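You operate a simulated robot arm through the tools that you are given. There is no shell and no other tool. Be economical: measure what you need, move in short steps, check, and stop when the job is done.

You run a simulated robot arm. Do the job below in one go: nothing can be reset, and whatever is moved stays where it is left.

JOB
Fit the former and clamp the bar whose size the bending card names.
Fine: the blue bender former goes on the wooden block; bar from the small red rack, cap against the back stop; lever, stops and dial stay.

It is judged by the outcome, as a careful person would: the job done as asked, and still so three seconds after it is handed in. It fails if anything else is knocked over, pushed out of place, dropped, spilled or broken. Lids that push on must go on centred and level and be pressed home; caps that screw on are set level and turned clockwise until they are tight.

ROBOT AND FRAMES
A 6-joint arm with a two-finger parallel gripper, fixed in place. Base frame: the origin is at the foot of the arm, x ahead of it, y to its left, z up; the work surface is at about z = 0.872. Readings come in m, degrees, newtons and seconds.
With the tool pointing down near the work surface it reaches from about 0.26 to 0.68 m from the base axis. Its first joint turns from -66.0 to 66.0 degrees. Payload 2.9 kg.
Tool frame: the origin (TCP) lies between the finger pads and is the grasp point; the fingertips stand 0.03 m ahead of it; z points along the fingers, y is the line along which they close. Largest opening 0.11 m; finger width 0.02, thickness 0.01; the body of the gripper, 0.048 by 0.112 m, starts 0.055 m behind the TCP.
Orientation is told as [roll, pitch, yaw] about the base's x, y, z axes, in that order, counted from this pose: with the fingers straight down and closing along the base's y, the tool's x points along the base's -x, its y along +y and its z along -z.

CONTROLS
- The arm moves only by the tool servo_tool. Its argument "plan" is a list that holds one entry, the list of rows, each a list of 7 numbers: the turn, a rotation vector about the base's x, y, z in degrees, then the shift along the base's x, y, z in m, then the opening, from 0 (shut) to 1 (fully open). In form: [[[ax, ay, az, tx, ty, tz, claw], ...]]. A call has 1 to 20 rows; each row shifts and turns the commanded pose from where the row before left it. A row lasts 0.2 s, in which the tool goes at most 0.05 m and 8.6 degrees; a call with a longer step from one row to the next is refused whole, and so is a gripper value outside its range. A pose out of reach is approached as far as the arm can. The call stops where the force on the tool passes 40 N (or 10 N more than at its start, if that is more) or the arm is blocked; 0.2 s more then pass. The fingers move at their own pace (about 0.108 m/s each) and stop on an object; they squeeze with about 43 N. The grip force told is the motor's: it shows also when the fingers shut on nothing. Time passes only in rows, and 0.2 s behind the last, so rows that do not move let the fingers close. The reply holds the time, the measured pose of the TCP, the force on the tool along the base axes, the opening and the grip force, in the units named above and with some noise, with the torque about the TCP (base axes, N m) and any sound that the robot's microphone picked up.
- Cameras (640 x 400 px; columns grow to the right, rows downward): "scene" is fixed at [0.0827, 0.4307, 1.3917]; the picture's right is [-0.65, -0.76, 0.00], its down [-0.40, 0.34, -0.85] and it looks along [0.65, -0.55, -0.53] (base axes); focal length 312 px, centre (320, 200). "wrist" rides on the gripper at [0.072, 0.017, -0.103] in the tool frame; the picture's right is [-0.23, 0.97, 0.00], its down [-0.76, -0.18, -0.62] and it looks along [-0.61, -0.14, 0.78] (tool axes); focal length 222 px, centre (320, 200). There is no depth. A picture from a camera that has moved, and an enlarged one, comes with that camera's place and axes in the base frame and with its lens. The place of the scene camera against the robot may be out by one fixed shift of up to 0.018 m in any direction.
- get_image(camera): a new picture of that camera. The clock stands still meanwhile.
- zoom(camera, box): a new picture of the part [left, top, right, bottom] of that camera's present view, enlarged. The clock stands still meanwhile.
- sign_off(): hands the job in; it is judged then, once.

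Go step by step. Nothing tells you positions but the pictures and the camera data: compare them with the known pose of the tool, close in by small moves and look again before you grip or let go. The budget is 120 turns and 76 pictures, counting those below and the enlarged ones. Unless the task says otherwise, let go and move clear before handing in, and close with one line.

The tools are called after "Emit:" by a JSON object that holds its "method" and its "body". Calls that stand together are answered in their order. servo_tool: Moves the arm, as the interface text tells. Its arguments: {"type":"object","properties":{"plan":{"type":"array"}},"required":["plan"]} The other tools are called the same way: get_image (camera) takes a picture; zoom (camera, box) takes an enlarged picture of a part of a camera's view; sign_off () hands the job in.

At the start:

```text
t: 0.0
tcp_pos: [0.3883, -0.012, 1.2414]
tcp_rot: [0.0, 0.0, 0.0]
wrist_force: [-0.2, 0.4, 0.0]
ft_torque: [0.0, -0.01, -0.01]
grip_width: 0.1099
grasp_force: 0.0
```

scene: 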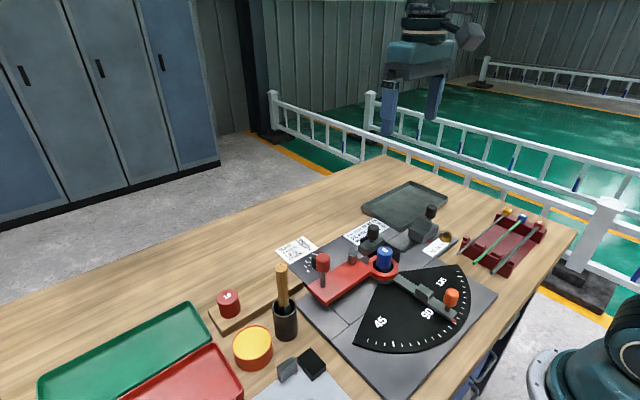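
wrist: 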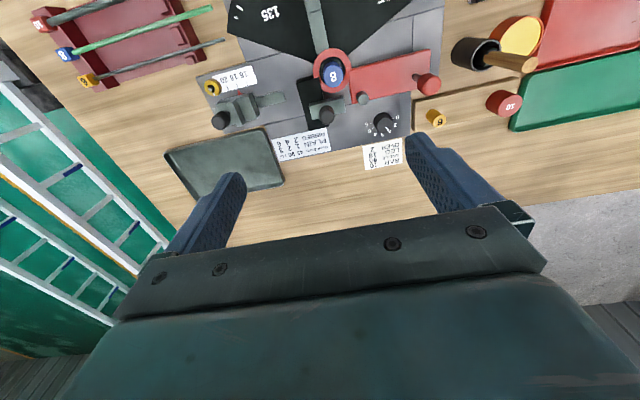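

I see a bender with a blue former "8" fitted, a wooden block with other formers, a red rack with three bars, and cards. I'll enlarge the cards and the parts first.

Emit:
{"method": "zoom", "body": {"camera": "scene", "box": [270, 200, 470, 325]}}

Emit:
{"method": "zoom", "body": {"camera": "wrist", "box": [190, 60, 450, 200]}}

Emit:
{"method": "zoom", "body": {"camera": "scene", "box": [190, 240, 350, 340]}}

Emit:
{"method": "zoom", "body": {"camera": "scene", "box": [420, 190, 580, 290]}}

```text
3.20 times, centred on (370, 262) of scene
camera zoom: at [0.0827, 0.4307, 1.3917], right [-0.65, -0.76, 0.0], down [-0.4, 0.34, -0.85], along [0.65, -0.55, -0.53], focal length 998 px, centre (160, 0)
```

zoom: 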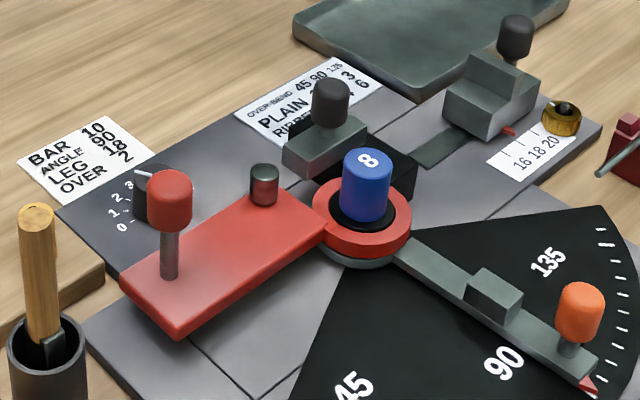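

```text
2.46 times, centred on (320, 130) of wrist
camera zoom: at [0.3158, 0.0034, 1.3452], right [0.23, 0.97, 0.0], down [0.76, -0.18, 0.62], along [0.61, -0.14, -0.78], focal length 547 px, centre (320, 372)
```

zoom: 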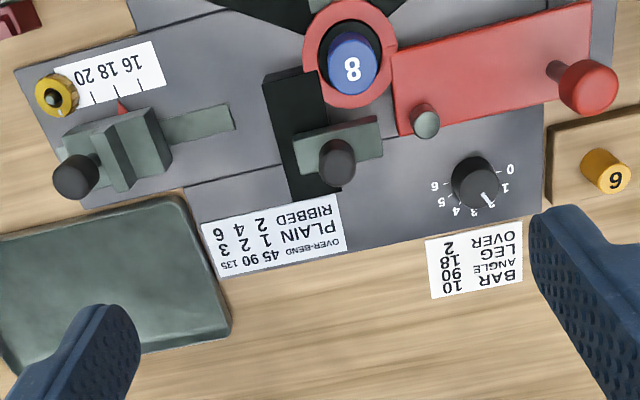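

```text
4.00 times, centred on (270, 290) of scene
camera zoom: at [0.0827, 0.4307, 1.3917], right [-0.65, -0.76, 0.0], down [-0.4, 0.34, -0.85], along [0.65, -0.55, -0.53], focal length 1247 px, centre (520, -160)
```

zoom: 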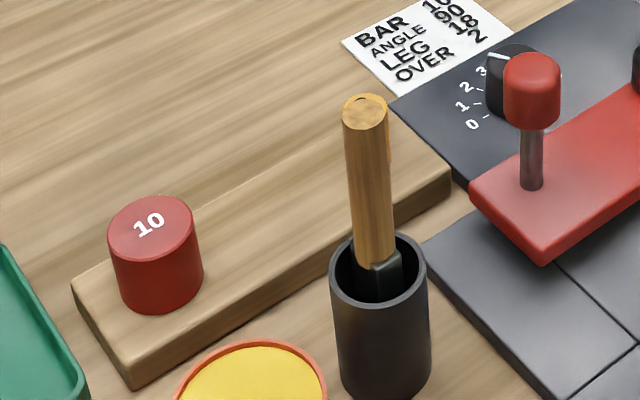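

```text
4.00 times, centred on (500, 240) of scene
camera zoom: at [0.0827, 0.4307, 1.3917], right [-0.65, -0.76, 0.0], down [-0.4, 0.34, -0.85], along [0.65, -0.55, -0.53], focal length 1247 px, centre (-400, 40)
```

zoom: 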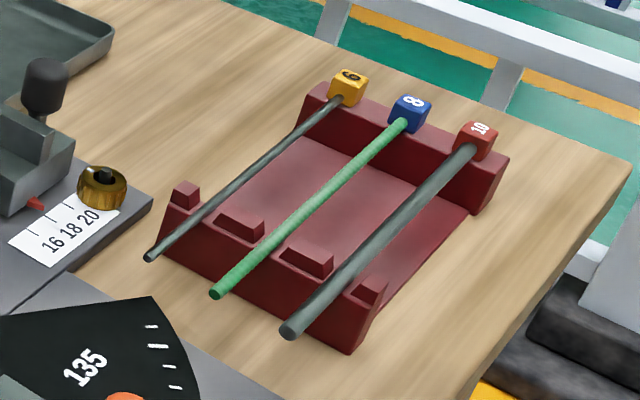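

The card names BAR 10, so the red former 10 and the red-capped bar are needed. I'll lower the wrist camera over the bender to see the clamp and the bar channel.

Emit:
{"method": "servo_tool", "body": {"plan": [[[0, 0, 0, 0, 0, -0.045, 1], [0, 0, 0, 0, 0, -0.045, 1], [0, 0, 0, 0, 0, -0.045, 1], [0, 0, 0, 0, 0, -0.04, 1]]]}}

Emit:
{"method": "get_image", "body": {"camera": "wrist"}}

```text
t: 1.0
tcp_pos: [0.3855, -0.0129, 1.0651]
tcp_rot: [-0.1, -0.1, -0.1]
wrist_force: [-0.2, -0.2, 0.0]
ft_torque: [-0.01, -0.03, 0.01]
grip_width: 0.1098
grasp_force: 0.1
```

```text
69 pictures are left
camera wrist: at [0.3142, 0.0036, 1.1693], right [0.23, 0.97, 0.0], down [0.76, -0.18, 0.62], along [0.61, -0.14, -0.78], focal length 222 px, centre (320, 200)
```

wrist: 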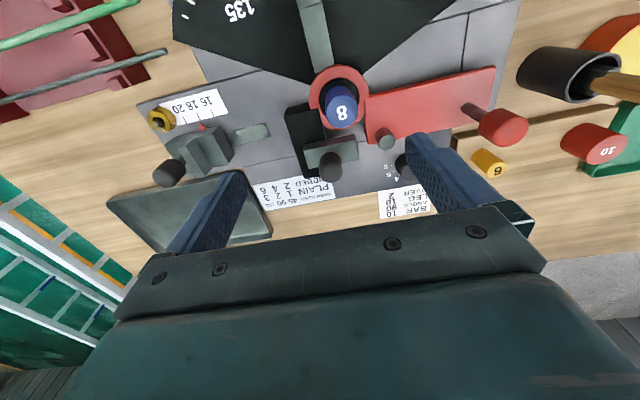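

The formers, clamp and stop are all in view from here. I'll enlarge the mechanism and the wooden block.

Emit:
{"method": "zoom", "body": {"camera": "wrist", "box": [270, 50, 430, 190]}}

Emit:
{"method": "zoom", "body": {"camera": "wrist", "box": [440, 60, 640, 190]}}

Emit:
{"method": "zoom", "body": {"camera": "scene", "box": [340, 210, 440, 290]}}

Emit:
{"method": "zoom", "body": {"camera": "wrist", "box": [130, 70, 290, 190]}}

```text
2.86 times, centred on (350, 120) of wrist
camera zoom: at [0.3142, 0.0036, 1.1693], right [0.23, 0.97, 0.0], down [0.76, -0.18, 0.62], along [0.61, -0.14, -0.78], focal length 635 px, centre (234, 429)
```

zoom: 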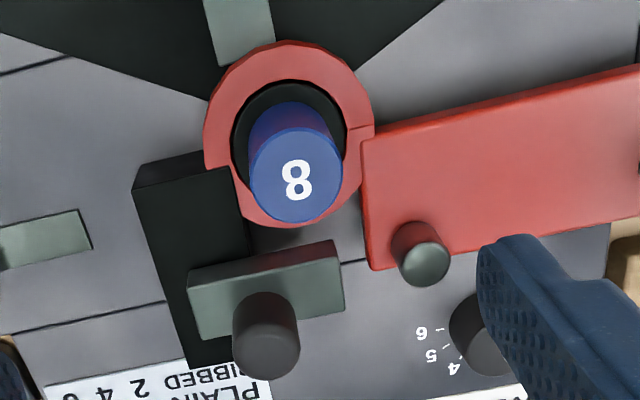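

```text
3.08 times, centred on (540, 125) of wrist
camera zoom: at [0.3142, 0.0036, 1.1693], right [0.23, 0.97, 0.0], down [0.76, -0.18, 0.62], along [0.61, -0.14, -0.78], focal length 684 px, centre (-357, 431)
```

zoom: 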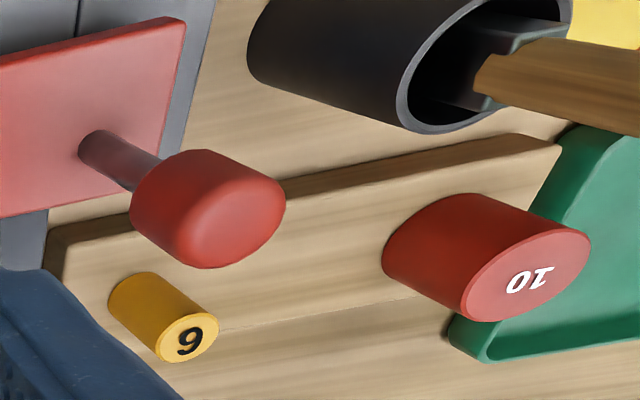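

```text
5.00 times, centred on (390, 250) of scene
camera zoom: at [0.0827, 0.4307, 1.3917], right [-0.65, -0.76, 0.0], down [-0.4, 0.34, -0.85], along [0.65, -0.55, -0.53], focal length 1559 px, centre (-30, -50)
```

zoom: 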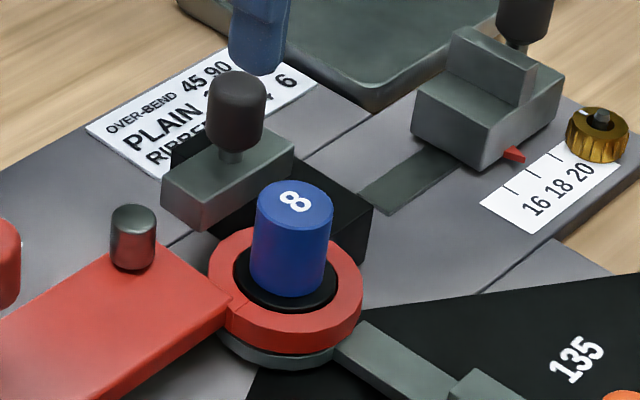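

```text
3.33 times, centred on (210, 130) of wrist
camera zoom: at [0.3142, 0.0036, 1.1693], right [0.23, 0.97, 0.0], down [0.76, -0.18, 0.62], along [0.61, -0.14, -0.78], focal length 740 px, centre (687, 433)
```

zoom: 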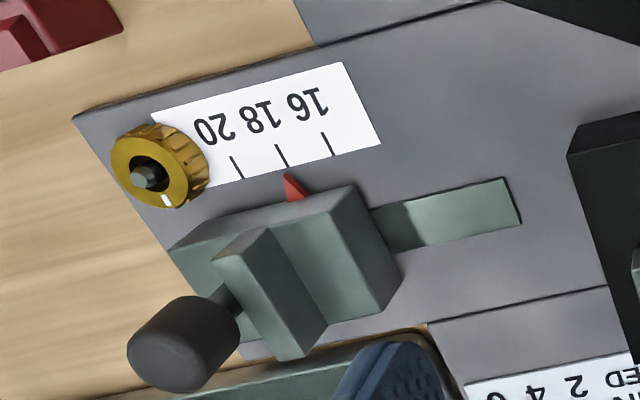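

Blue former top is at about (0.384, 0.009, 0.957), red former 10 near (0.498, 0.292), former 6 near (0.507, 0.187). I'll move above the blue former and check alignment.

Emit:
{"method": "servo_tool", "body": {"plan": [[[0, 0, 0, -0.002, 0.0215, 0, 0.8], [0, 0, 0, 0, 0, -0.04, 0.8], [0, 0, 0, 0, 0, -0.035, 0.8], [0, 0, 0, 0, 0, 0, 0.8]]]}}

Emit:
{"method": "get_image", "body": {"camera": "wrist"}}

Emit:
{"method": "zoom", "body": {"camera": "scene", "box": [320, 180, 460, 290]}}

```text
t: 2.0
tcp_pos: [0.3866, 0.0086, 0.9901]
tcp_rot: [0.0, -0.1, 0.1]
wrist_force: [0.6, 1.4, 0.2]
ft_torque: [-0.04, 0.01, 0.02]
grip_width: 0.0881
grasp_force: 0.1
```

```text
64 pictures are left
camera wrist: at [0.314, 0.0253, 1.0946], right [0.23, 0.97, 0.0], down [0.76, -0.18, 0.62], along [0.61, -0.14, -0.78], focal length 222 px, centre (320, 200)
```

wrist: 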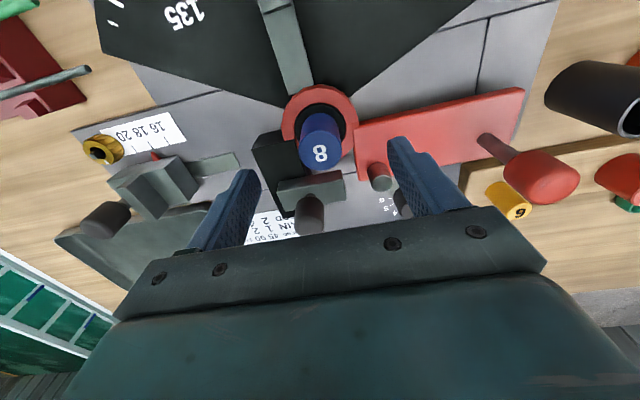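

```text
3.64 times, centred on (390, 235) of scene
camera zoom: at [0.0827, 0.4307, 1.3917], right [-0.65, -0.76, 0.0], down [-0.4, 0.34, -0.85], along [0.65, -0.55, -0.53], focal length 1134 px, centre (66, 73)
```

zoom: 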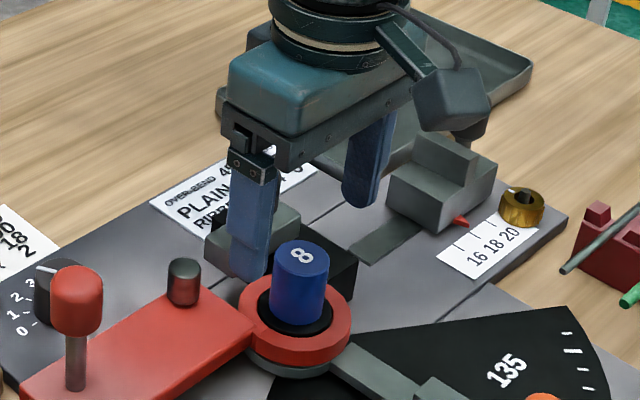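

Alignment agrees to a few millimetres. I'll descend with tips staying above the ring and grip the blue former.

Emit:
{"method": "servo_tool", "body": {"plan": [[[0, 0, 0, -0.004, 0.001, -0.022, 0.8], [0, 0, 0, 0, 0, -0.021, 0.8], [0, 0, 0, 0, 0, 0, 0.2], [0, 0, 0, 0, 0, 0, 0.15], [0, 0, 0, 0, 0, 0, 0.15], [0, 0, 0, 0, 0, 0, 0.15]]]}}

Emit:
{"method": "get_image", "body": {"camera": "wrist"}}

```text
t: 3.4
tcp_pos: [0.3826, 0.0094, 0.948]
tcp_rot: [0.0, 0.0, 0.1]
wrist_force: [0.6, -0.9, 0.0]
ft_torque: [0.01, -0.01, 0.0]
grip_width: 0.0313
grasp_force: 42.9
```

```text
62 pictures are left
camera wrist: at [0.3098, 0.0261, 1.0523], right [0.23, 0.97, 0.0], down [0.76, -0.18, 0.62], along [0.61, -0.14, -0.78], focal length 222 px, centre (320, 200)
```

wrist: 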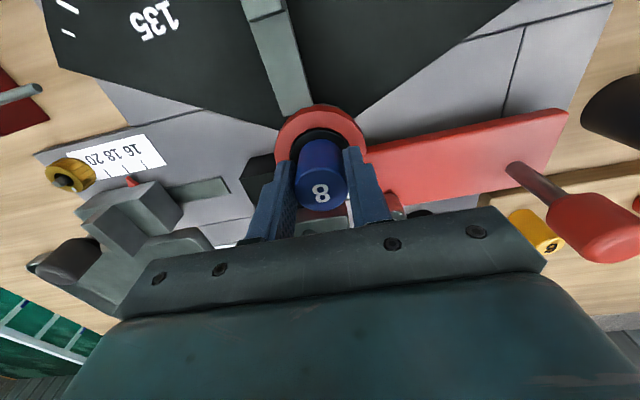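

Blue former gripped (31 mm wide) at (0.3826, 0.0094). Lifting it straight up.

Emit:
{"method": "servo_tool", "body": {"plan": [[[0, 0, 0, 0, 0, 0.01, 0.15], [0, 0, 0, 0, 0, 0.01, 0.15], [0, 0, 0, 0, 0, 0.02, 0.15], [0, 0, 0, 0, 0, 0.03, 0.15], [0, 0, 0, 0, 0, 0.04, 0.15], [0, 0, 0, 0, 0, 0.04, 0.15]]]}}

Emit:
{"method": "get_image", "body": {"camera": "wrist"}}

Emit:
{"method": "zoom", "body": {"camera": "scene", "box": [320, 150, 460, 290]}}

```text
t: 4.8
tcp_pos: [0.3825, 0.0092, 1.098]
tcp_rot: [0.0, 0.1, 0.1]
wrist_force: [-0.5, 0.0, -1.7]
ft_torque: [0.02, 0.0, -0.04]
grip_width: 0.0312
grasp_force: 43.2
```

```text
61 pictures are left
camera wrist: at [0.3098, 0.0249, 1.2029], right [0.23, 0.97, 0.0], down [0.76, -0.18, 0.62], along [0.61, -0.14, -0.78], focal length 222 px, centre (320, 200)
```

wrist: 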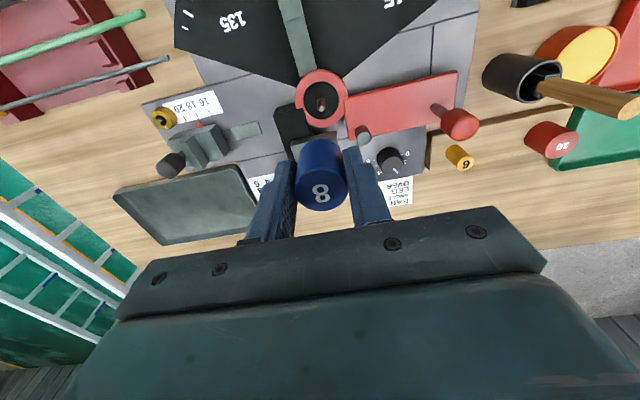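

```text
2.86 times, centred on (390, 220) of scene
camera zoom: at [0.0827, 0.4307, 1.3917], right [-0.65, -0.76, 0.0], down [-0.4, 0.34, -0.85], along [0.65, -0.55, -0.53], focal length 891 px, centre (120, 143)
```

zoom: 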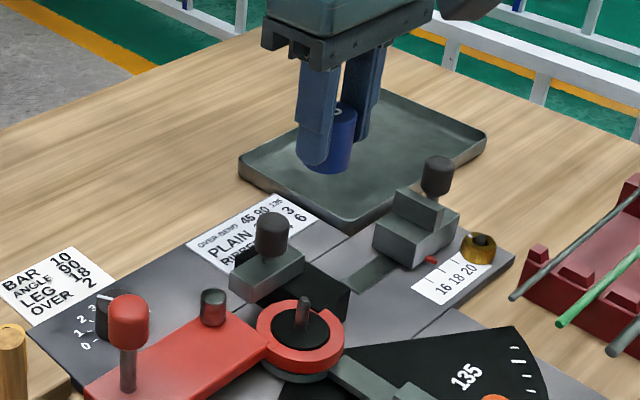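

The pivot pin is exposed now. The hammer handle (top near z = 1.0 at (0.42, 0.27)) would be close to the wrist camera at the block, so I'll turn the gripper 90° while carrying the blue former over the middle of the wooden block.

Emit:
{"method": "servo_tool", "body": {"plan": [[[0, 0, 8.182, 0.011, 0.021, 0, 0.15], [0, 0, 8.182, 0.011, 0.021, 0, 0.15], [0, 0, 8.182, 0.011, 0.021, 0, 0.15], [0, 0, 8.182, 0.011, 0.021, 0, 0.15], [0, 0, 8.182, 0.011, 0.021, 0, 0.15], [0, 0, 8.182, 0.011, 0.021, 0, 0.15], [0, 0, 8.182, 0.011, 0.021, 0, 0.15], [0, 0, 8.182, 0.011, 0.021, 0, 0.15], [0, 0, 8.182, 0.011, 0.021, 0, 0.15], [0, 0, 8.182, 0.011, 0.021, 0, 0.15], [0, 0, 8.18, 0.011, 0.021, 0, 0.15], [0, 0, 0, 0, 0, 0, 0.15]]]}}

Emit:
{"method": "get_image", "body": {"camera": "wrist"}}

Emit:
{"method": "get_image", "body": {"camera": "scene"}}

```text
t: 7.4
tcp_pos: [0.5026, 0.242, 1.0978]
tcp_rot: [0.1, 0.0, 90.1]
wrist_force: [0.3, 0.8, -2.3]
ft_torque: [-0.01, 0.01, 0.04]
grip_width: 0.0314
grasp_force: 43.5
```

```text
59 pictures are left
camera wrist: at [0.4861, 0.1688, 1.2019], right [-0.97, 0.23, 0.0], down [0.18, 0.76, 0.62], along [0.14, 0.61, -0.78], focal length 222 px, centre (320, 200)
```

wrist: 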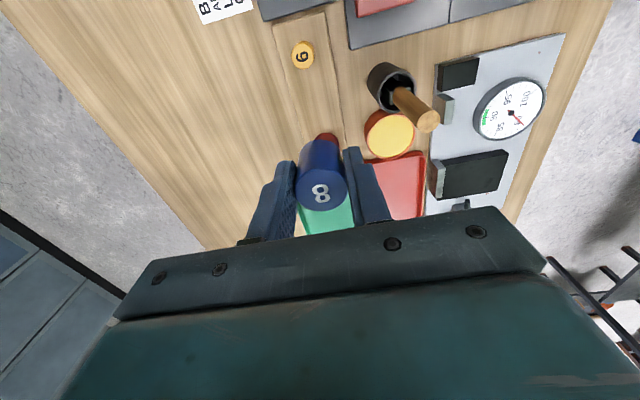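

```text
58 pictures are left
```

scene: 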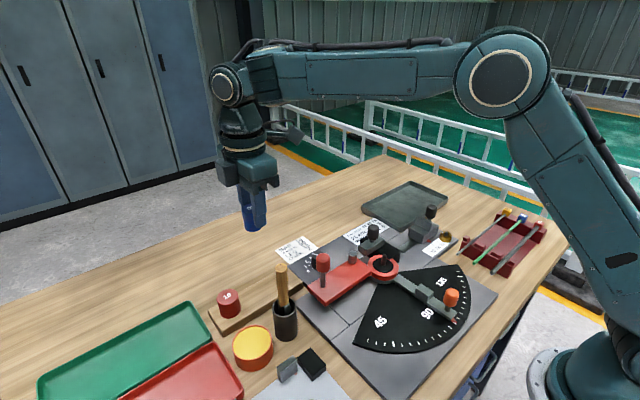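

The block runs x ≈ 0.478–0.541 near here, and the drop spot (0.503, 0.237) is clear between 6 and 10. Descending partway.

Emit:
{"method": "servo_tool", "body": {"plan": [[[0, 0, 0, 0, -0.005, -0.04, 0.15], [0, 0, 0, 0, 0, -0.04, 0.15], [0, 0, 0, 0, 0, -0.04, 0.15], [0, 0, 0, 0, 0, -0.02, 0.15], [0, 0, 0, 0, 0, 0, 0.15]]]}}

Emit:
{"method": "get_image", "body": {"camera": "wrist"}}

Emit:
{"method": "zoom", "body": {"camera": "scene", "box": [200, 220, 340, 330]}}

```text
t: 8.6
tcp_pos: [0.503, 0.236, 0.9584]
tcp_rot: [0.0, 0.1, 90.0]
wrist_force: [0.0, -0.1, -1.6]
ft_torque: [0.0, -0.03, -0.01]
grip_width: 0.0312
grasp_force: 43.8
```

```text
57 pictures are left
camera wrist: at [0.4862, 0.1619, 1.0623], right [-0.97, 0.23, 0.0], down [0.18, 0.76, 0.62], along [0.14, 0.61, -0.78], focal length 222 px, centre (320, 200)
```

wrist: 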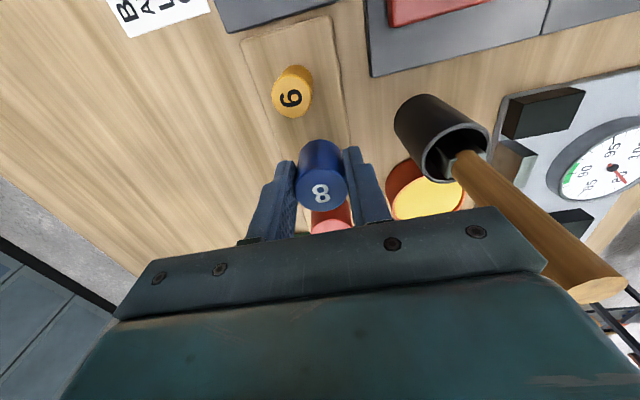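

```text
3.64 times, centred on (270, 275) of scene
camera zoom: at [0.0828, 0.4308, 1.3917], right [-0.65, -0.76, 0.0], down [-0.4, 0.34, -0.85], along [0.65, -0.55, -0.53], focal length 1134 px, centre (502, -73)
```

zoom: 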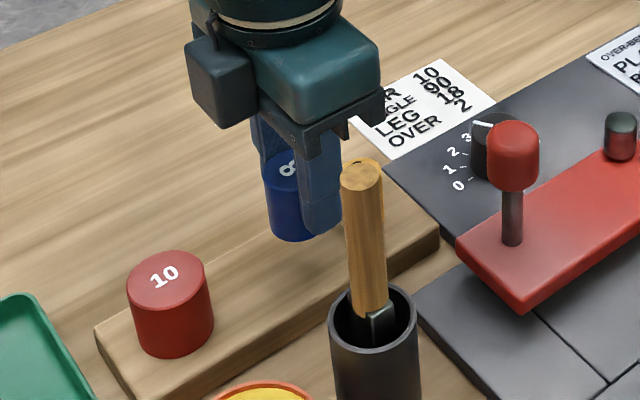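

Blue former is right over the block between the two others. Lowering gently until contact.

Emit:
{"method": "servo_tool", "body": {"plan": [[[0, 0, 0, 0, 0, -0.004, 0.15], [0, 0, 0, 0, 0, -0.004, 0.15], [0, 0, 0, 0, 0, -0.003, 0.15], [0, 0, 0, 0, 0, 0, 0.15]]]}}

Emit:
{"method": "zoom", "body": {"camera": "scene", "box": [200, 220, 340, 330]}}

```text
t: 9.6
tcp_pos: [0.5032, 0.2359, 0.9469]
tcp_rot: [0.0, 0.0, 90.0]
wrist_force: [-0.1, 0.7, -1.8]
ft_torque: [0.0, -0.02, 0.0]
grip_width: 0.0313
grasp_force: 42.4
```

```text
3.64 times, centred on (270, 275) of scene
camera zoom: at [0.0828, 0.4308, 1.3917], right [-0.65, -0.76, 0.0], down [-0.4, 0.34, -0.85], along [0.65, -0.55, -0.53], focal length 1134 px, centre (502, -73)
```

zoom: 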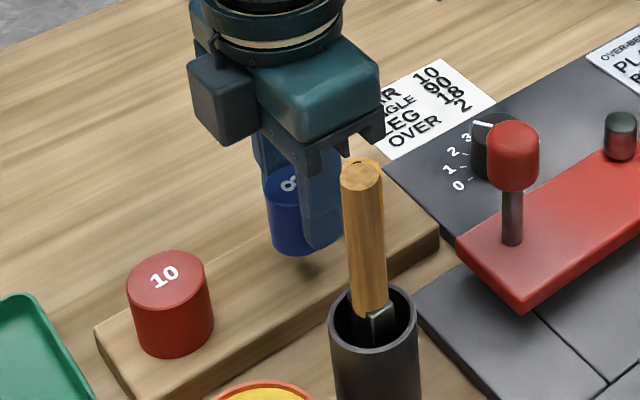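

Still a gap with a shadow beneath. Continuing down in small steps.

Emit:
{"method": "servo_tool", "body": {"plan": [[[0, 0, 0, 0, 0, -0.002, 0.15], [0, 0, 0, 0, 0, -0.002, 0.15], [0, 0, 0, 0, 0, -0.002, 0.15], [0, 0, 0, 0, 0, -0.002, 0.15], [0, 0, 0, 0, 0, 0, 0.15]]]}}

Emit:
{"method": "zoom", "body": {"camera": "scene", "box": [200, 220, 340, 330]}}

```text
t: 10.8
tcp_pos: [0.5022, 0.2354, 0.9399]
tcp_rot: [0.0, 0.1, 90.0]
wrist_force: [-0.1, 0.7, -2.6]
ft_torque: [-0.02, 0.01, 0.0]
grip_width: 0.0316
grasp_force: 43.2
```

```text
3.64 times, centred on (270, 275) of scene
camera zoom: at [0.0828, 0.4308, 1.3917], right [-0.65, -0.76, 0.0], down [-0.4, 0.34, -0.85], along [0.65, -0.55, -0.53], focal length 1134 px, centre (502, -73)
```

zoom: 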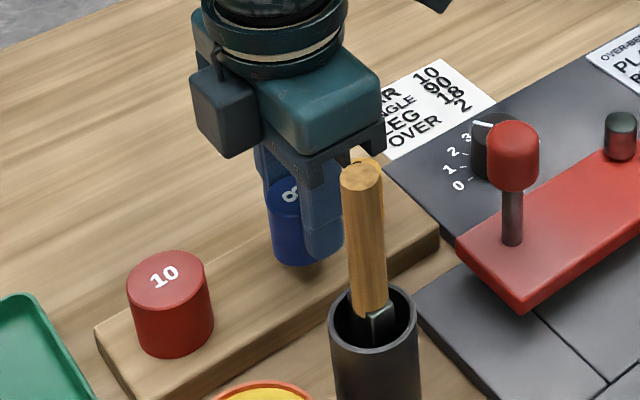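

Not yet touching. Continuing down.

Emit:
{"method": "servo_tool", "body": {"plan": [[[0, 0, 0, 0, 0, -0.002, 0.15], [0, 0, 0, 0, 0, -0.002, 0.15], [0, 0, 0, 0, 0, -0.002, 0.15], [0, 0, 0, 0, 0, 0, 0.15]]]}}

Emit:
{"method": "zoom", "body": {"camera": "scene", "box": [220, 240, 300, 300]}}

```text
t: 11.8
tcp_pos: [0.5025, 0.2356, 0.9331]
tcp_rot: [0.0, 0.0, 90.0]
wrist_force: [0.0, -0.3, -2.0]
ft_torque: [0.01, 0.0, -0.04]
grip_width: 0.0313
grasp_force: 43.0
```

```text
6.67 times, centred on (260, 270) of scene
camera zoom: at [0.0828, 0.4308, 1.3917], right [-0.65, -0.76, 0.0], down [-0.4, 0.34, -0.85], along [0.65, -0.55, -0.53], focal length 2078 px, centre (720, -267)
```

zoom: 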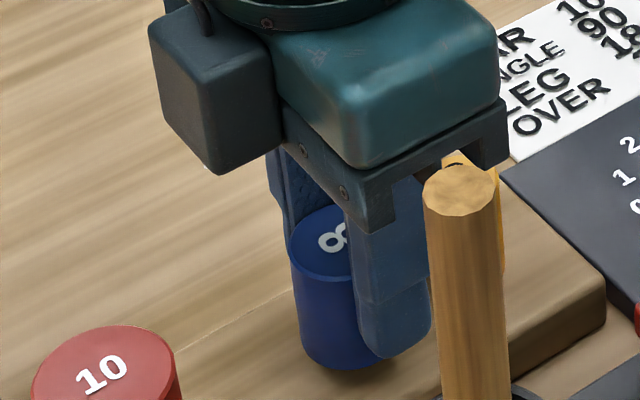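

Close to the block now; a few finer steps.

Emit:
{"method": "servo_tool", "body": {"plan": [[[0, 0, 0, 0, 0, -0.0015, 0.15], [0, 0, 0, 0, 0, -0.0015, 0.15], [0, 0, 0, 0, 0, -0.0015, 0.15], [0, 0, 0, 0, 0, 0, 0.15]]]}}

```text
t: 12.8
tcp_pos: [0.5026, 0.2352, 0.929]
tcp_rot: [0.1, -0.1, 90.0]
wrist_force: [0.2, -0.3, -1.8]
ft_torque: [-0.01, 0.02, -0.02]
grip_width: 0.0315
grasp_force: 42.8
```

Emit:
{"method": "servo_tool", "body": {"plan": [[[0, 0, 0, 0, 0, -0.0015, 0.15], [0, 0, 0, 0, 0, -0.0015, 0.15], [0, 0, 0, 0, 0, 0, 0.15]]]}}

Emit:
{"method": "zoom", "body": {"camera": "scene", "box": [220, 240, 300, 300]}}

```text
t: 13.6
tcp_pos: [0.503, 0.2358, 0.9254]
tcp_rot: [0.0, 0.1, 89.9]
wrist_force: [0.5, 0.6, -2.6]
ft_torque: [0.02, -0.03, -0.01]
grip_width: 0.0315
grasp_force: 43.2
```

```text
6.67 times, centred on (260, 270) of scene
camera zoom: at [0.0828, 0.4308, 1.3917], right [-0.65, -0.76, 0.0], down [-0.4, 0.34, -0.85], along [0.65, -0.55, -0.53], focal length 2078 px, centre (720, -267)
```

zoom: 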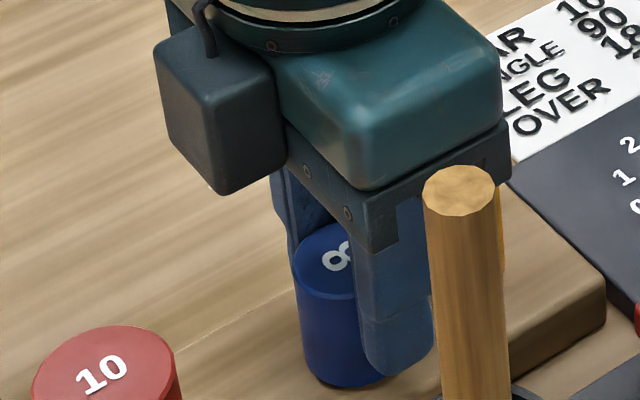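

Emit:
{"method": "servo_tool", "body": {"plan": [[[0, 0, 0, 0, 0, -0.001, 0.15], [0, 0, 0, 0, 0, -0.001, 0.15], [0, 0, 0, 0, 0, 0, 0.15]]]}}

```text
t: 14.4
tcp_pos: [0.504, 0.2357, 0.9236]
tcp_rot: [0.0, 0.0, 90.0]
wrist_force: [0.5, -0.1, -2.0]
ft_torque: [-0.02, 0.02, -0.01]
grip_width: 0.0316
grasp_force: 42.8
```

Emit:
{"method": "servo_tool", "body": {"plan": [[[0, 0, 0, 0, 0, -0.001, 0.15], [0, 0, 0, 0, 0, -0.001, 0.15], [0, 0, 0, 0, 0, 0, 0.15]]]}}

Emit:
{"method": "zoom", "body": {"camera": "scene", "box": [220, 250, 300, 310]}}

```text
t: 15.2
tcp_pos: [0.5026, 0.2371, 0.9239]
tcp_rot: [0.0, 0.0, 89.9]
wrist_force: [-3.1, -2.3, 15.5]
ft_torque: [-0.02, 0.4, 0.06]
grip_width: 0.0317
grasp_force: 42.9
```

```text
6.67 times, centred on (260, 280) of scene
camera zoom: at [0.0824, 0.4306, 1.3918], right [-0.65, -0.76, 0.0], down [-0.4, 0.34, -0.85], along [0.65, -0.55, -0.53], focal length 2078 px, centre (720, -333)
```

zoom: 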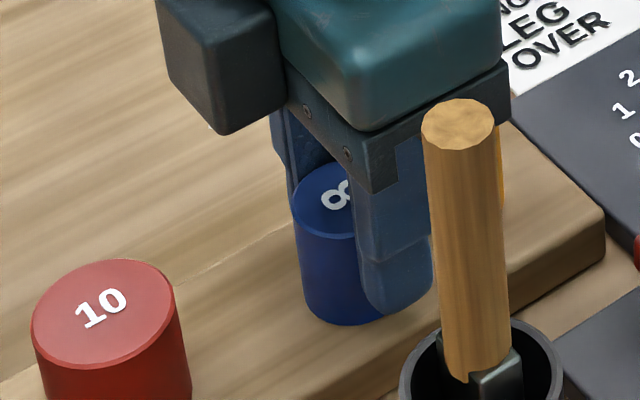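

Contact with the block at TCP z ≈ 0.924. Relieving the load, opening a little and rising.

Emit:
{"method": "servo_tool", "body": {"plan": [[[0, 0, 0, 0, 0, 0.0015, 0.15], [0, 0, 0, 0, 0, 0, 0.5], [0, 0, 0, 0, 0, 0, 0.5], [0, 0, 0, 0, 0, 0, 0.5], [0, 0, 0, 0, 0, 0.03, 0.5], [0, 0, 0, 0, 0, 0.045, 0.5], [0, 0, 0, 0, 0, 0.045, 0.8], [0, 0, 0, 0, 0, 0, 0.8]]]}}

Emit:
{"method": "get_image", "body": {"camera": "wrist"}}

```text
t: 17.0
tcp_pos: [0.5021, 0.2347, 1.0426]
tcp_rot: [0.0, 0.0, 90.1]
wrist_force: [-0.3, 0.1, 0.6]
ft_torque: [-0.07, 0.03, 0.0]
grip_width: 0.0881
grasp_force: 0.1
```

```text
50 pictures are left
camera wrist: at [0.4867, 0.1625, 1.1469], right [-0.97, 0.23, 0.0], down [0.18, 0.76, 0.62], along [0.14, 0.61, -0.78], focal length 222 px, centre (320, 200)
```

wrist: 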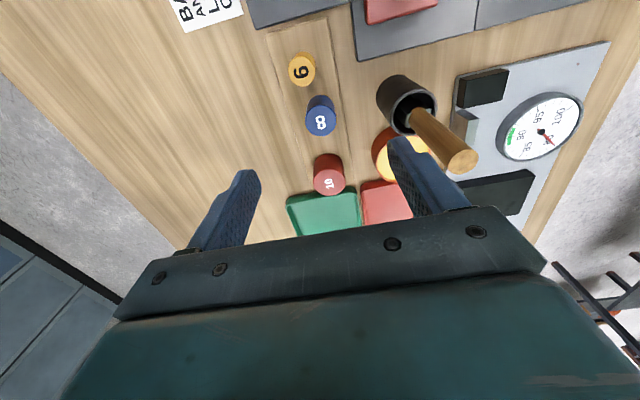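

Blue former stands upright on the block. Red former 10 is near (0.508, 0.304); moving above it and lowering.

Emit:
{"method": "servo_tool", "body": {"plan": [[[0, 0, 0, 0.003, 0.035, 0, 0.8], [0, 0, 0, 0.003, 0.034, 0, 0.8], [0, 0, 0, 0, 0, -0.03, 0.8], [0, 0, 0, 0, 0, -0.03, 0.8], [0, 0, 0, 0, 0, 0, 0.8]]]}}

Emit:
{"method": "get_image", "body": {"camera": "wrist"}}

Emit:
{"method": "zoom", "body": {"camera": "scene", "box": [190, 230, 310, 330]}}

```text
t: 18.2
tcp_pos: [0.5082, 0.3057, 0.9826]
tcp_rot: [0.1, 0.1, 90.0]
wrist_force: [0.7, -0.4, 0.6]
ft_torque: [-0.01, -0.01, -0.01]
grip_width: 0.0879
grasp_force: 0.0
```

```text
49 pictures are left
camera wrist: at [0.4923, 0.2314, 1.087], right [-0.97, 0.23, 0.0], down [0.18, 0.76, 0.62], along [0.14, 0.61, -0.78], focal length 222 px, centre (320, 200)
```

wrist: 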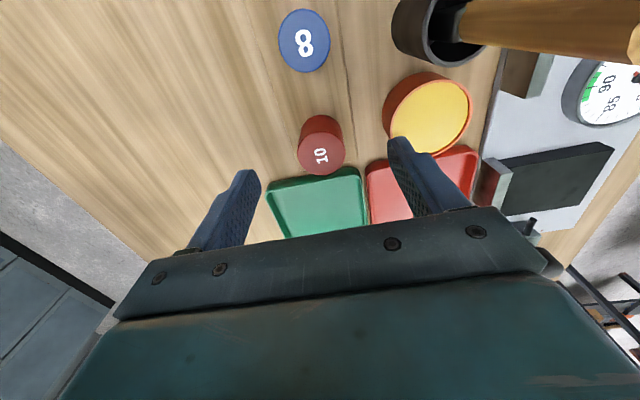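

```text
4.00 times, centred on (250, 280) of scene
camera zoom: at [0.0827, 0.4307, 1.3917], right [-0.65, -0.76, 0.0], down [-0.4, 0.34, -0.85], along [0.65, -0.55, -0.53], focal length 1247 px, centre (600, -120)
```

zoom: 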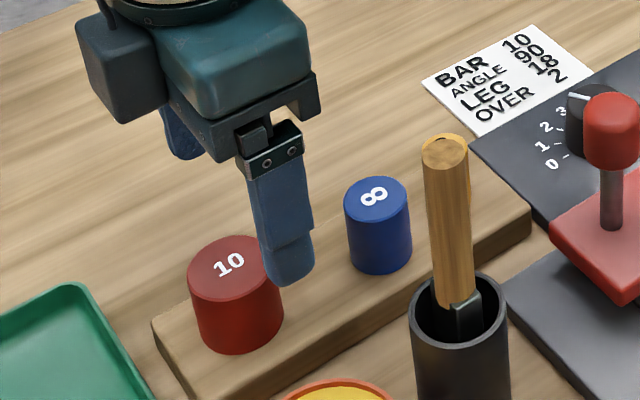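

Red former top is at about (0.509, 0.309). Lowering to grip it at the same height as the blue one.

Emit:
{"method": "servo_tool", "body": {"plan": [[[0, 0, 0, 0.001, 0.003, -0.028, 0.8], [0, 0, 0, 0, 0, -0.027, 0.8], [0, 0, 0, 0, 0, 0, 0.3], [0, 0, 0, 0, 0, 0, 0.2], [0, 0, 0, 0, 0, 0, 0.2], [0, 0, 0, 0, 0, 0, 0.2]]]}}

Emit:
{"method": "get_image", "body": {"camera": "wrist"}}

```text
t: 19.6
tcp_pos: [0.5095, 0.3086, 0.928]
tcp_rot: [0.1, 0.0, 90.0]
wrist_force: [0.7, 0.0, 0.8]
ft_torque: [0.04, 0.02, -0.04]
grip_width: 0.0387
grasp_force: 43.2
```

```text
47 pictures are left
camera wrist: at [0.4928, 0.2349, 1.032], right [-0.97, 0.23, 0.0], down [0.18, 0.76, 0.62], along [0.14, 0.61, -0.78], focal length 222 px, centre (320, 200)
```

wrist: 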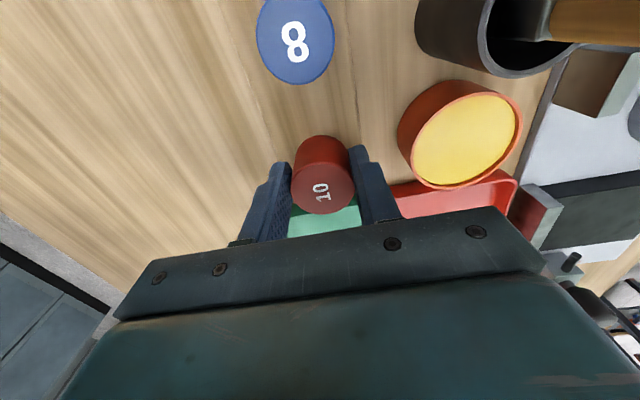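

Red former gripped (38.7 mm). Lifting straight up, then carrying it back while turning to yaw 0 above the pivot pin.

Emit:
{"method": "servo_tool", "body": {"plan": [[[0, 0, 0, 0, 0, 0.02, 0.2], [0, 0, 0, 0, 0, 0.04, 0.2], [0, 0, 0, 0, 0, 0.04, 0.2], [0, 0, 0, 0, 0, 0.04, 0.2], [0, 0, 0, 0, 0, 0.03, 0.2], [0, 0, 0, 0, 0, 0, 0.2]]]}}

Emit:
{"method": "servo_tool", "body": {"plan": [[[0, 0, -8.182, -0.01155, -0.0272, 0, 0.2], [0, 0, -8.182, -0.01155, -0.0272, 0, 0.2], [0, 0, -8.182, -0.01155, -0.0272, 0, 0.2], [0, 0, -8.182, -0.01155, -0.0272, 0, 0.2], [0, 0, -8.182, -0.01155, -0.0272, 0, 0.2], [0, 0, -8.182, -0.01155, -0.0272, 0, 0.2], [0, 0, -8.182, -0.01155, -0.0272, 0, 0.2], [0, 0, -8.182, -0.01155, -0.0272, 0, 0.2], [0, 0, -8.182, -0.01155, -0.0272, 0, 0.2], [0, 0, -8.182, -0.01155, -0.0272, 0, 0.2], [0, 0, -8.18, -0.01155, -0.0272, 0, 0.2], [0, 0, 0, 0, 0, 0, 0.2]]]}}

Emit:
{"method": "zoom", "body": {"camera": "wrist", "box": [260, 60, 400, 220]}}

```text
t: 21.0
tcp_pos: [0.5089, 0.3088, 1.0992]
tcp_rot: [-0.1, 0.1, 90.0]
wrist_force: [0.1, 0.0, -3.5]
ft_torque: [-0.01, 0.0, 0.0]
grip_width: 0.0388
grasp_force: 42.5
```

```text
t: 23.6
tcp_pos: [0.3847, 0.0077, 1.0973]
tcp_rot: [-0.1, 0.0, -0.2]
wrist_force: [0.7, 0.4, -4.6]
ft_torque: [0.01, 0.02, 0.01]
grip_width: 0.0387
grasp_force: 43.0
```

```text
2.50 times, centred on (330, 140) of wrist
camera zoom: at [0.3121, 0.0253, 1.2016], right [0.23, 0.97, 0.0], down [0.76, -0.18, 0.62], along [0.61, -0.14, -0.78], focal length 555 px, centre (295, 350)
```

zoom: 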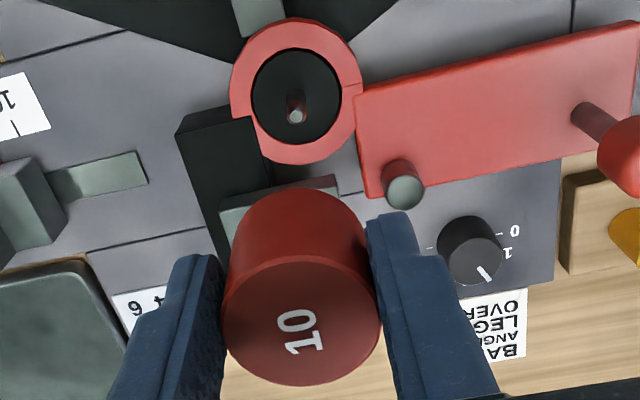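

Red former is over the pin area. From the picture the former sits about 4 mm forward of the TCP, so I'll correct x, fix y to the former removal value, descend to just above the pin and compare in the scene view.

Emit:
{"method": "servo_tool", "body": {"plan": [[[0, 0, 0.1, -0.0057, 0.0017, -0.03, 0.2], [0, 0, 0, 0, 0, -0.04, 0.2], [0, 0, 0, 0, 0, -0.036, 0.2], [0, 0, 0, 0, 0, 0, 0.2]]]}}

Emit:
{"method": "zoom", "body": {"camera": "scene", "box": [340, 210, 440, 290]}}

Emit:
{"method": "zoom", "body": {"camera": "wrist", "box": [260, 90, 400, 220]}}

```text
t: 24.6
tcp_pos: [0.3784, 0.0113, 0.9918]
tcp_rot: [-0.1, 0.0, 0.0]
wrist_force: [-0.2, 0.1, -3.7]
ft_torque: [0.01, -0.01, -0.01]
grip_width: 0.0387
grasp_force: 42.5
```

```text
5.00 times, centred on (390, 250) of scene
camera zoom: at [0.0828, 0.4307, 1.3917], right [-0.65, -0.76, 0.0], down [-0.4, 0.34, -0.85], along [0.65, -0.55, -0.53], focal length 1559 px, centre (-30, -50)
```

zoom: 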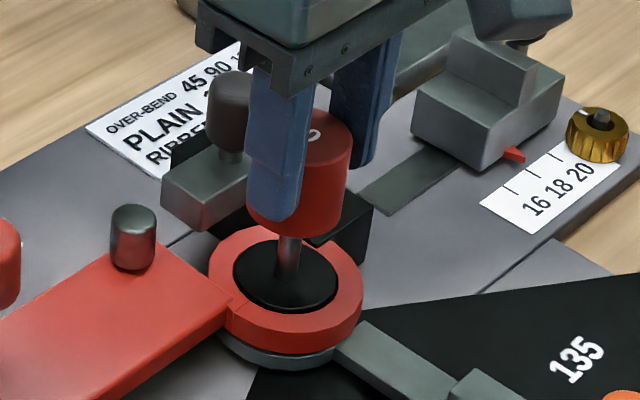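

```text
3.08 times, centred on (330, 155) of wrist
camera zoom: at [0.3062, 0.0275, 1.0956], right [0.23, 0.97, 0.0], down [0.76, -0.18, 0.62], along [0.61, -0.14, -0.78], focal length 684 px, centre (289, 338)
```

zoom: 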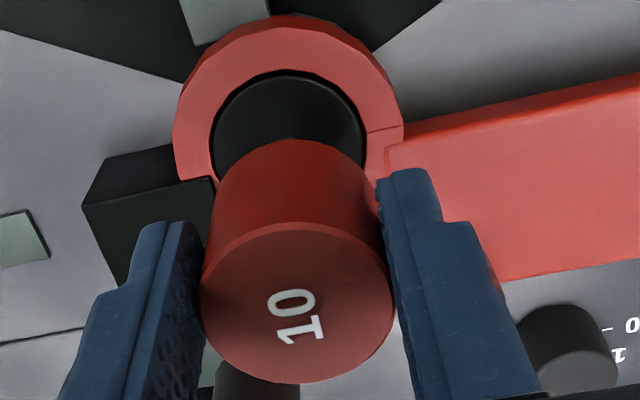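

The former axis and pin axis agree within about half a millimetre. Lowering slowly onto the pin while watching forces.

Emit:
{"method": "servo_tool", "body": {"plan": [[[0, 0, 0, 0, -0.0005, -0.005, 0.2], [0, 0, 0, 0, 0, -0.003, 0.2], [0, 0, 0, 0, 0, -0.002, 0.2], [0, 0, 0, 0, 0, -0.002, 0.2], [0, 0, 0, 0, 0, -0.002, 0.2], [0, 0, 0, 0, 0, 0, 0.2]]]}}

```text
t: 26.0
tcp_pos: [0.3773, 0.0107, 0.9782]
tcp_rot: [0.0, 0.0, 0.1]
wrist_force: [0.3, -0.3, -2.4]
ft_torque: [-0.02, 0.04, -0.01]
grip_width: 0.0388
grasp_force: 42.9
```

Emit:
{"method": "servo_tool", "body": {"plan": [[[0, 0, 0, 0, 0, -0.002, 0.2], [0, 0, 0, 0, 0, -0.002, 0.2], [0, 0, 0, 0, 0, -0.002, 0.2], [0, 0, 0, 0, 0, 0, 0.2]]]}}

Emit:
{"method": "zoom", "body": {"camera": "scene", "box": [340, 210, 440, 290]}}

```text
t: 27.0
tcp_pos: [0.3778, 0.0091, 0.9713]
tcp_rot: [0.0, 0.1, 0.1]
wrist_force: [-0.1, 0.5, -2.0]
ft_torque: [0.01, 0.01, -0.02]
grip_width: 0.0388
grasp_force: 43.0
```

```text
5.00 times, centred on (390, 250) of scene
camera zoom: at [0.0828, 0.4307, 1.3917], right [-0.65, -0.76, 0.0], down [-0.4, 0.34, -0.85], along [0.65, -0.55, -0.53], focal length 1559 px, centre (-30, -50)
```

zoom: 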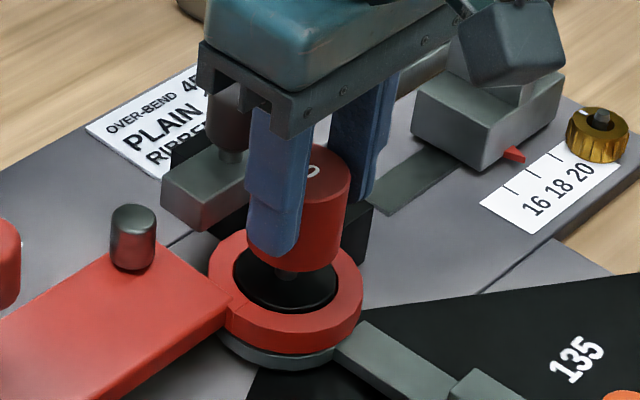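

Pin appears to be entering the bore with no force. Continuing down.

Emit:
{"method": "servo_tool", "body": {"plan": [[[0, 0, 0, 0, 0, -0.003, 0.2], [0, 0, 0, 0, 0, -0.003, 0.2], [0, 0, 0, 0, 0, -0.003, 0.2], [0, 0, 0, 0, 0, -0.003, 0.2], [0, 0, 0, 0, 0, 0, 0.2]]]}}

Emit:
{"method": "zoom", "body": {"camera": "scene", "box": [340, 210, 440, 290]}}

```text
t: 28.2
tcp_pos: [0.3774, 0.0104, 0.9606]
tcp_rot: [-0.1, 0.0, 0.2]
wrist_force: [-0.1, -0.7, -2.9]
ft_torque: [0.04, 0.01, -0.01]
grip_width: 0.0386
grasp_force: 43.0
```

```text
5.00 times, centred on (390, 250) of scene
camera zoom: at [0.0828, 0.4307, 1.3917], right [-0.65, -0.76, 0.0], down [-0.4, 0.34, -0.85], along [0.65, -0.55, -0.53], focal length 1559 px, centre (-30, -50)
```

zoom: 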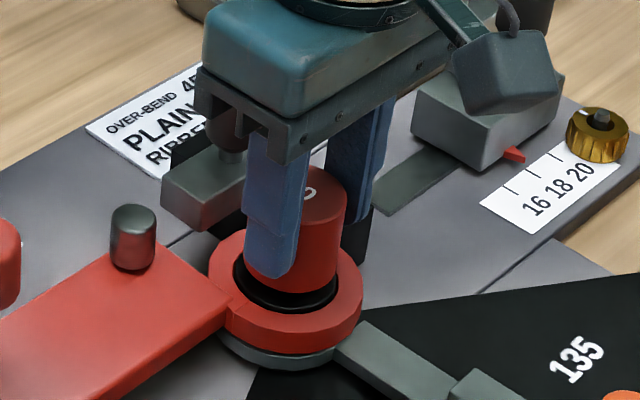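

It's well down over the pin and centred. Continuing until it seats.

Emit:
{"method": "servo_tool", "body": {"plan": [[[0, 0, 0, 0, 0, -0.0025, 0.2], [0, 0, 0, 0, 0, -0.0025, 0.2], [0, 0, 0, 0, 0, -0.0015, 0.2], [0, 0, 0, 0, 0, -0.0015, 0.2], [0, 0, 0, 0, 0, 0, 0.2]]]}}

```text
t: 29.4
tcp_pos: [0.3777, 0.0104, 0.9523]
tcp_rot: [0.1, -0.1, 0.1]
wrist_force: [-5.0, 0.0, 15.9]
ft_torque: [-0.04, 0.32, 0.0]
grip_width: 0.0387
grasp_force: 42.7
```

Contact exactly at the predicted seat height (0.952). Releasing and rising, then checking.

Emit:
{"method": "servo_tool", "body": {"plan": [[[0, 0, 0, 0, 0, 0.001, 0.2], [0, 0, 0, 0, 0, 0, 0.6], [0, 0, 0, 0, 0, 0, 0.6], [0, 0, 0, 0, 0, 0, 0.6], [0, 0, 0, 0, 0, 0.03, 0.6], [0, 0, 0, 0, 0, 0.04, 0.6], [0, 0, 0, 0, 0, 0.05, 0.6], [0, 0, 0, 0, 0, 0, 0.6]]]}}

Emit:
{"method": "zoom", "body": {"camera": "scene", "box": [340, 210, 440, 290]}}

Emit:
{"method": "zoom", "body": {"camera": "wrist", "box": [170, 50, 430, 200]}}

```text
t: 31.2
tcp_pos: [0.3761, 0.0075, 1.0731]
tcp_rot: [0.1, 0.0, 0.1]
wrist_force: [0.4, 1.1, 0.4]
ft_torque: [-0.02, -0.01, 0.02]
grip_width: 0.0659
grasp_force: 0.1
```

```text
5.00 times, centred on (390, 250) of scene
camera zoom: at [0.0827, 0.4307, 1.3917], right [-0.65, -0.76, 0.0], down [-0.4, 0.34, -0.85], along [0.65, -0.55, -0.53], focal length 1559 px, centre (-30, -50)
```

zoom: 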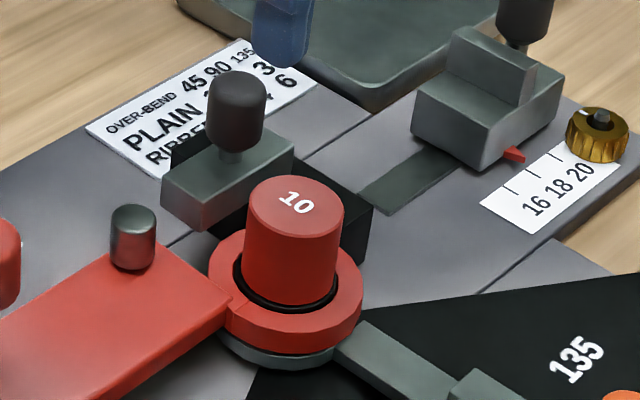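

```text
2.46 times, centred on (300, 125) of wrist
camera zoom: at [0.3051, 0.024, 1.1776], right [0.23, 0.97, 0.0], down [0.76, -0.18, 0.62], along [0.61, -0.14, -0.78], focal length 547 px, centre (369, 385)
```

zoom: 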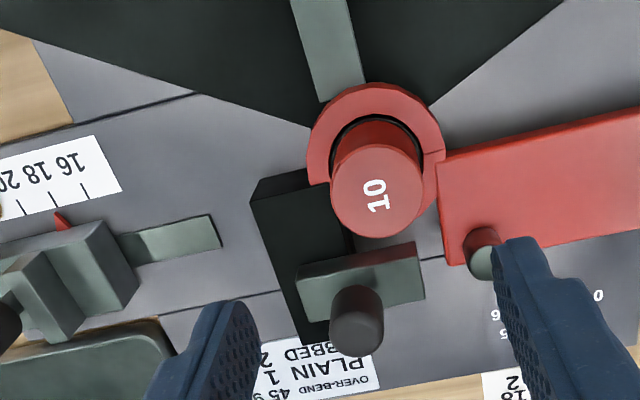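

Former 10 is seated flush on the pivot. Now I'll move over the rack with the gripper turned −90° so the fingers straddle the bar.

Emit:
{"method": "servo_tool", "body": {"plan": [[[0, 0, -7.5, -0.0137, -0.0291, 0, 0.5], [0, 0, -7.5, -0.0137, -0.0291, 0, 0.5], [0, 0, -7.5, -0.0137, -0.0291, 0, 0.5], [0, 0, -7.5, -0.0137, -0.0291, 0, 0.5], [0, 0, -7.5, -0.0137, -0.0291, 0, 0.5], [0, 0, -7.5, -0.0137, -0.0291, 0, 0.5], [0, 0, -7.5, -0.0137, -0.0291, 0, 0.5], [0, 0, -7.5, -0.0137, -0.0291, 0, 0.5], [0, 0, -7.5, -0.0137, -0.0291, 0, 0.5], [0, 0, -7.5, -0.0137, -0.0291, 0, 0.5], [0, 0, -7.5, -0.0137, -0.0291, 0, 0.5], [0, 0, -7.5, -0.0137, -0.0291, 0, 0.5], [0, 0, 0, 0, 0, 0, 0.5]]]}}

Emit:
{"method": "get_image", "body": {"camera": "wrist"}}

```text
t: 34.0
tcp_pos: [0.2122, -0.3402, 1.073]
tcp_rot: [0.0, 0.0, -90.0]
wrist_force: [0.4, 0.2, 0.3]
ft_torque: [-0.03, -0.02, 0.04]
grip_width: 0.0549
grasp_force: 0.0
```

```text
39 pictures are left
camera wrist: at [0.2303, -0.2686, 1.1767], right [0.97, -0.23, 0.0], down [-0.18, -0.76, 0.62], along [-0.14, -0.61, -0.78], focal length 222 px, centre (320, 200)
```

wrist: 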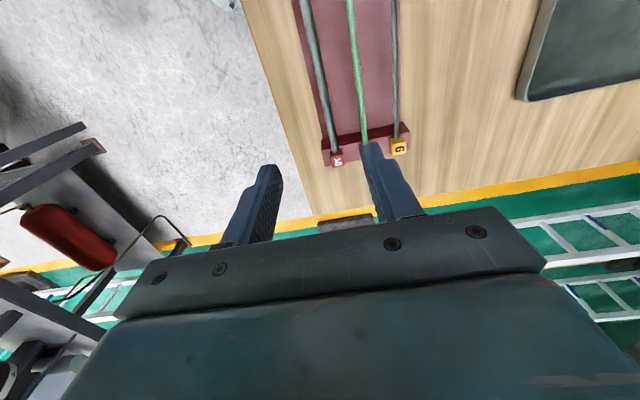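

Bar 10 lies along y at x ≈ 0.221 with its cap at y ≈ −0.41. I'll narrow the fingers, shift and lower, then re-check before straddling.

Emit:
{"method": "servo_tool", "body": {"plan": [[[0, 0, 0, 0.009, -0.004, 0, 0.36], [0, 0, 0, 0, 0, -0.04, 0.36], [0, 0, 0, 0, 0, -0.04, 0.36], [0, 0, 0, 0, 0, 0, 0.36]]]}}

Emit:
{"method": "get_image", "body": {"camera": "wrist"}}

Emit:
{"method": "zoom", "body": {"camera": "scene", "box": [430, 180, 570, 290]}}

```text
t: 35.0
tcp_pos: [0.2226, -0.342, 0.9942]
tcp_rot: [0.0, 0.0, -89.9]
wrist_force: [0.2, -0.3, 0.5]
ft_torque: [-0.03, 0.01, -0.01]
grip_width: 0.0401
grasp_force: 0.0
```

```text
38 pictures are left
camera wrist: at [0.2397, -0.2713, 1.0973], right [0.97, -0.23, 0.0], down [-0.18, -0.76, 0.62], along [-0.14, -0.61, -0.78], focal length 222 px, centre (320, 200)
```

wrist: 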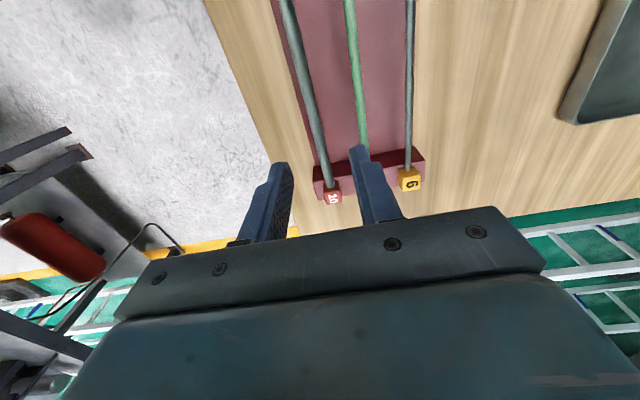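

```text
3.64 times, centred on (500, 235) of scene
camera zoom: at [0.0827, 0.4307, 1.3917], right [-0.65, -0.76, 0.0], down [-0.4, 0.34, -0.85], along [0.65, -0.55, -0.53], focal length 1134 px, centre (-334, 73)
```

zoom: 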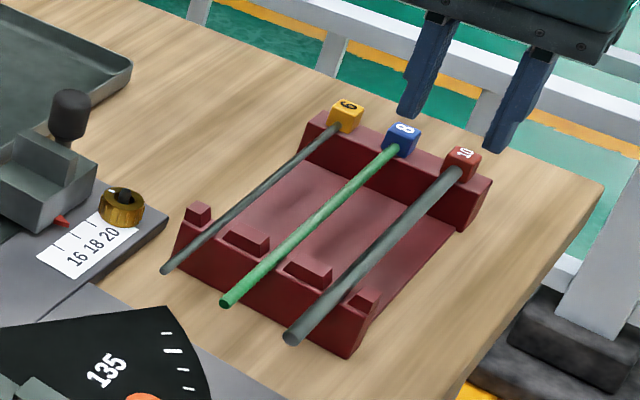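

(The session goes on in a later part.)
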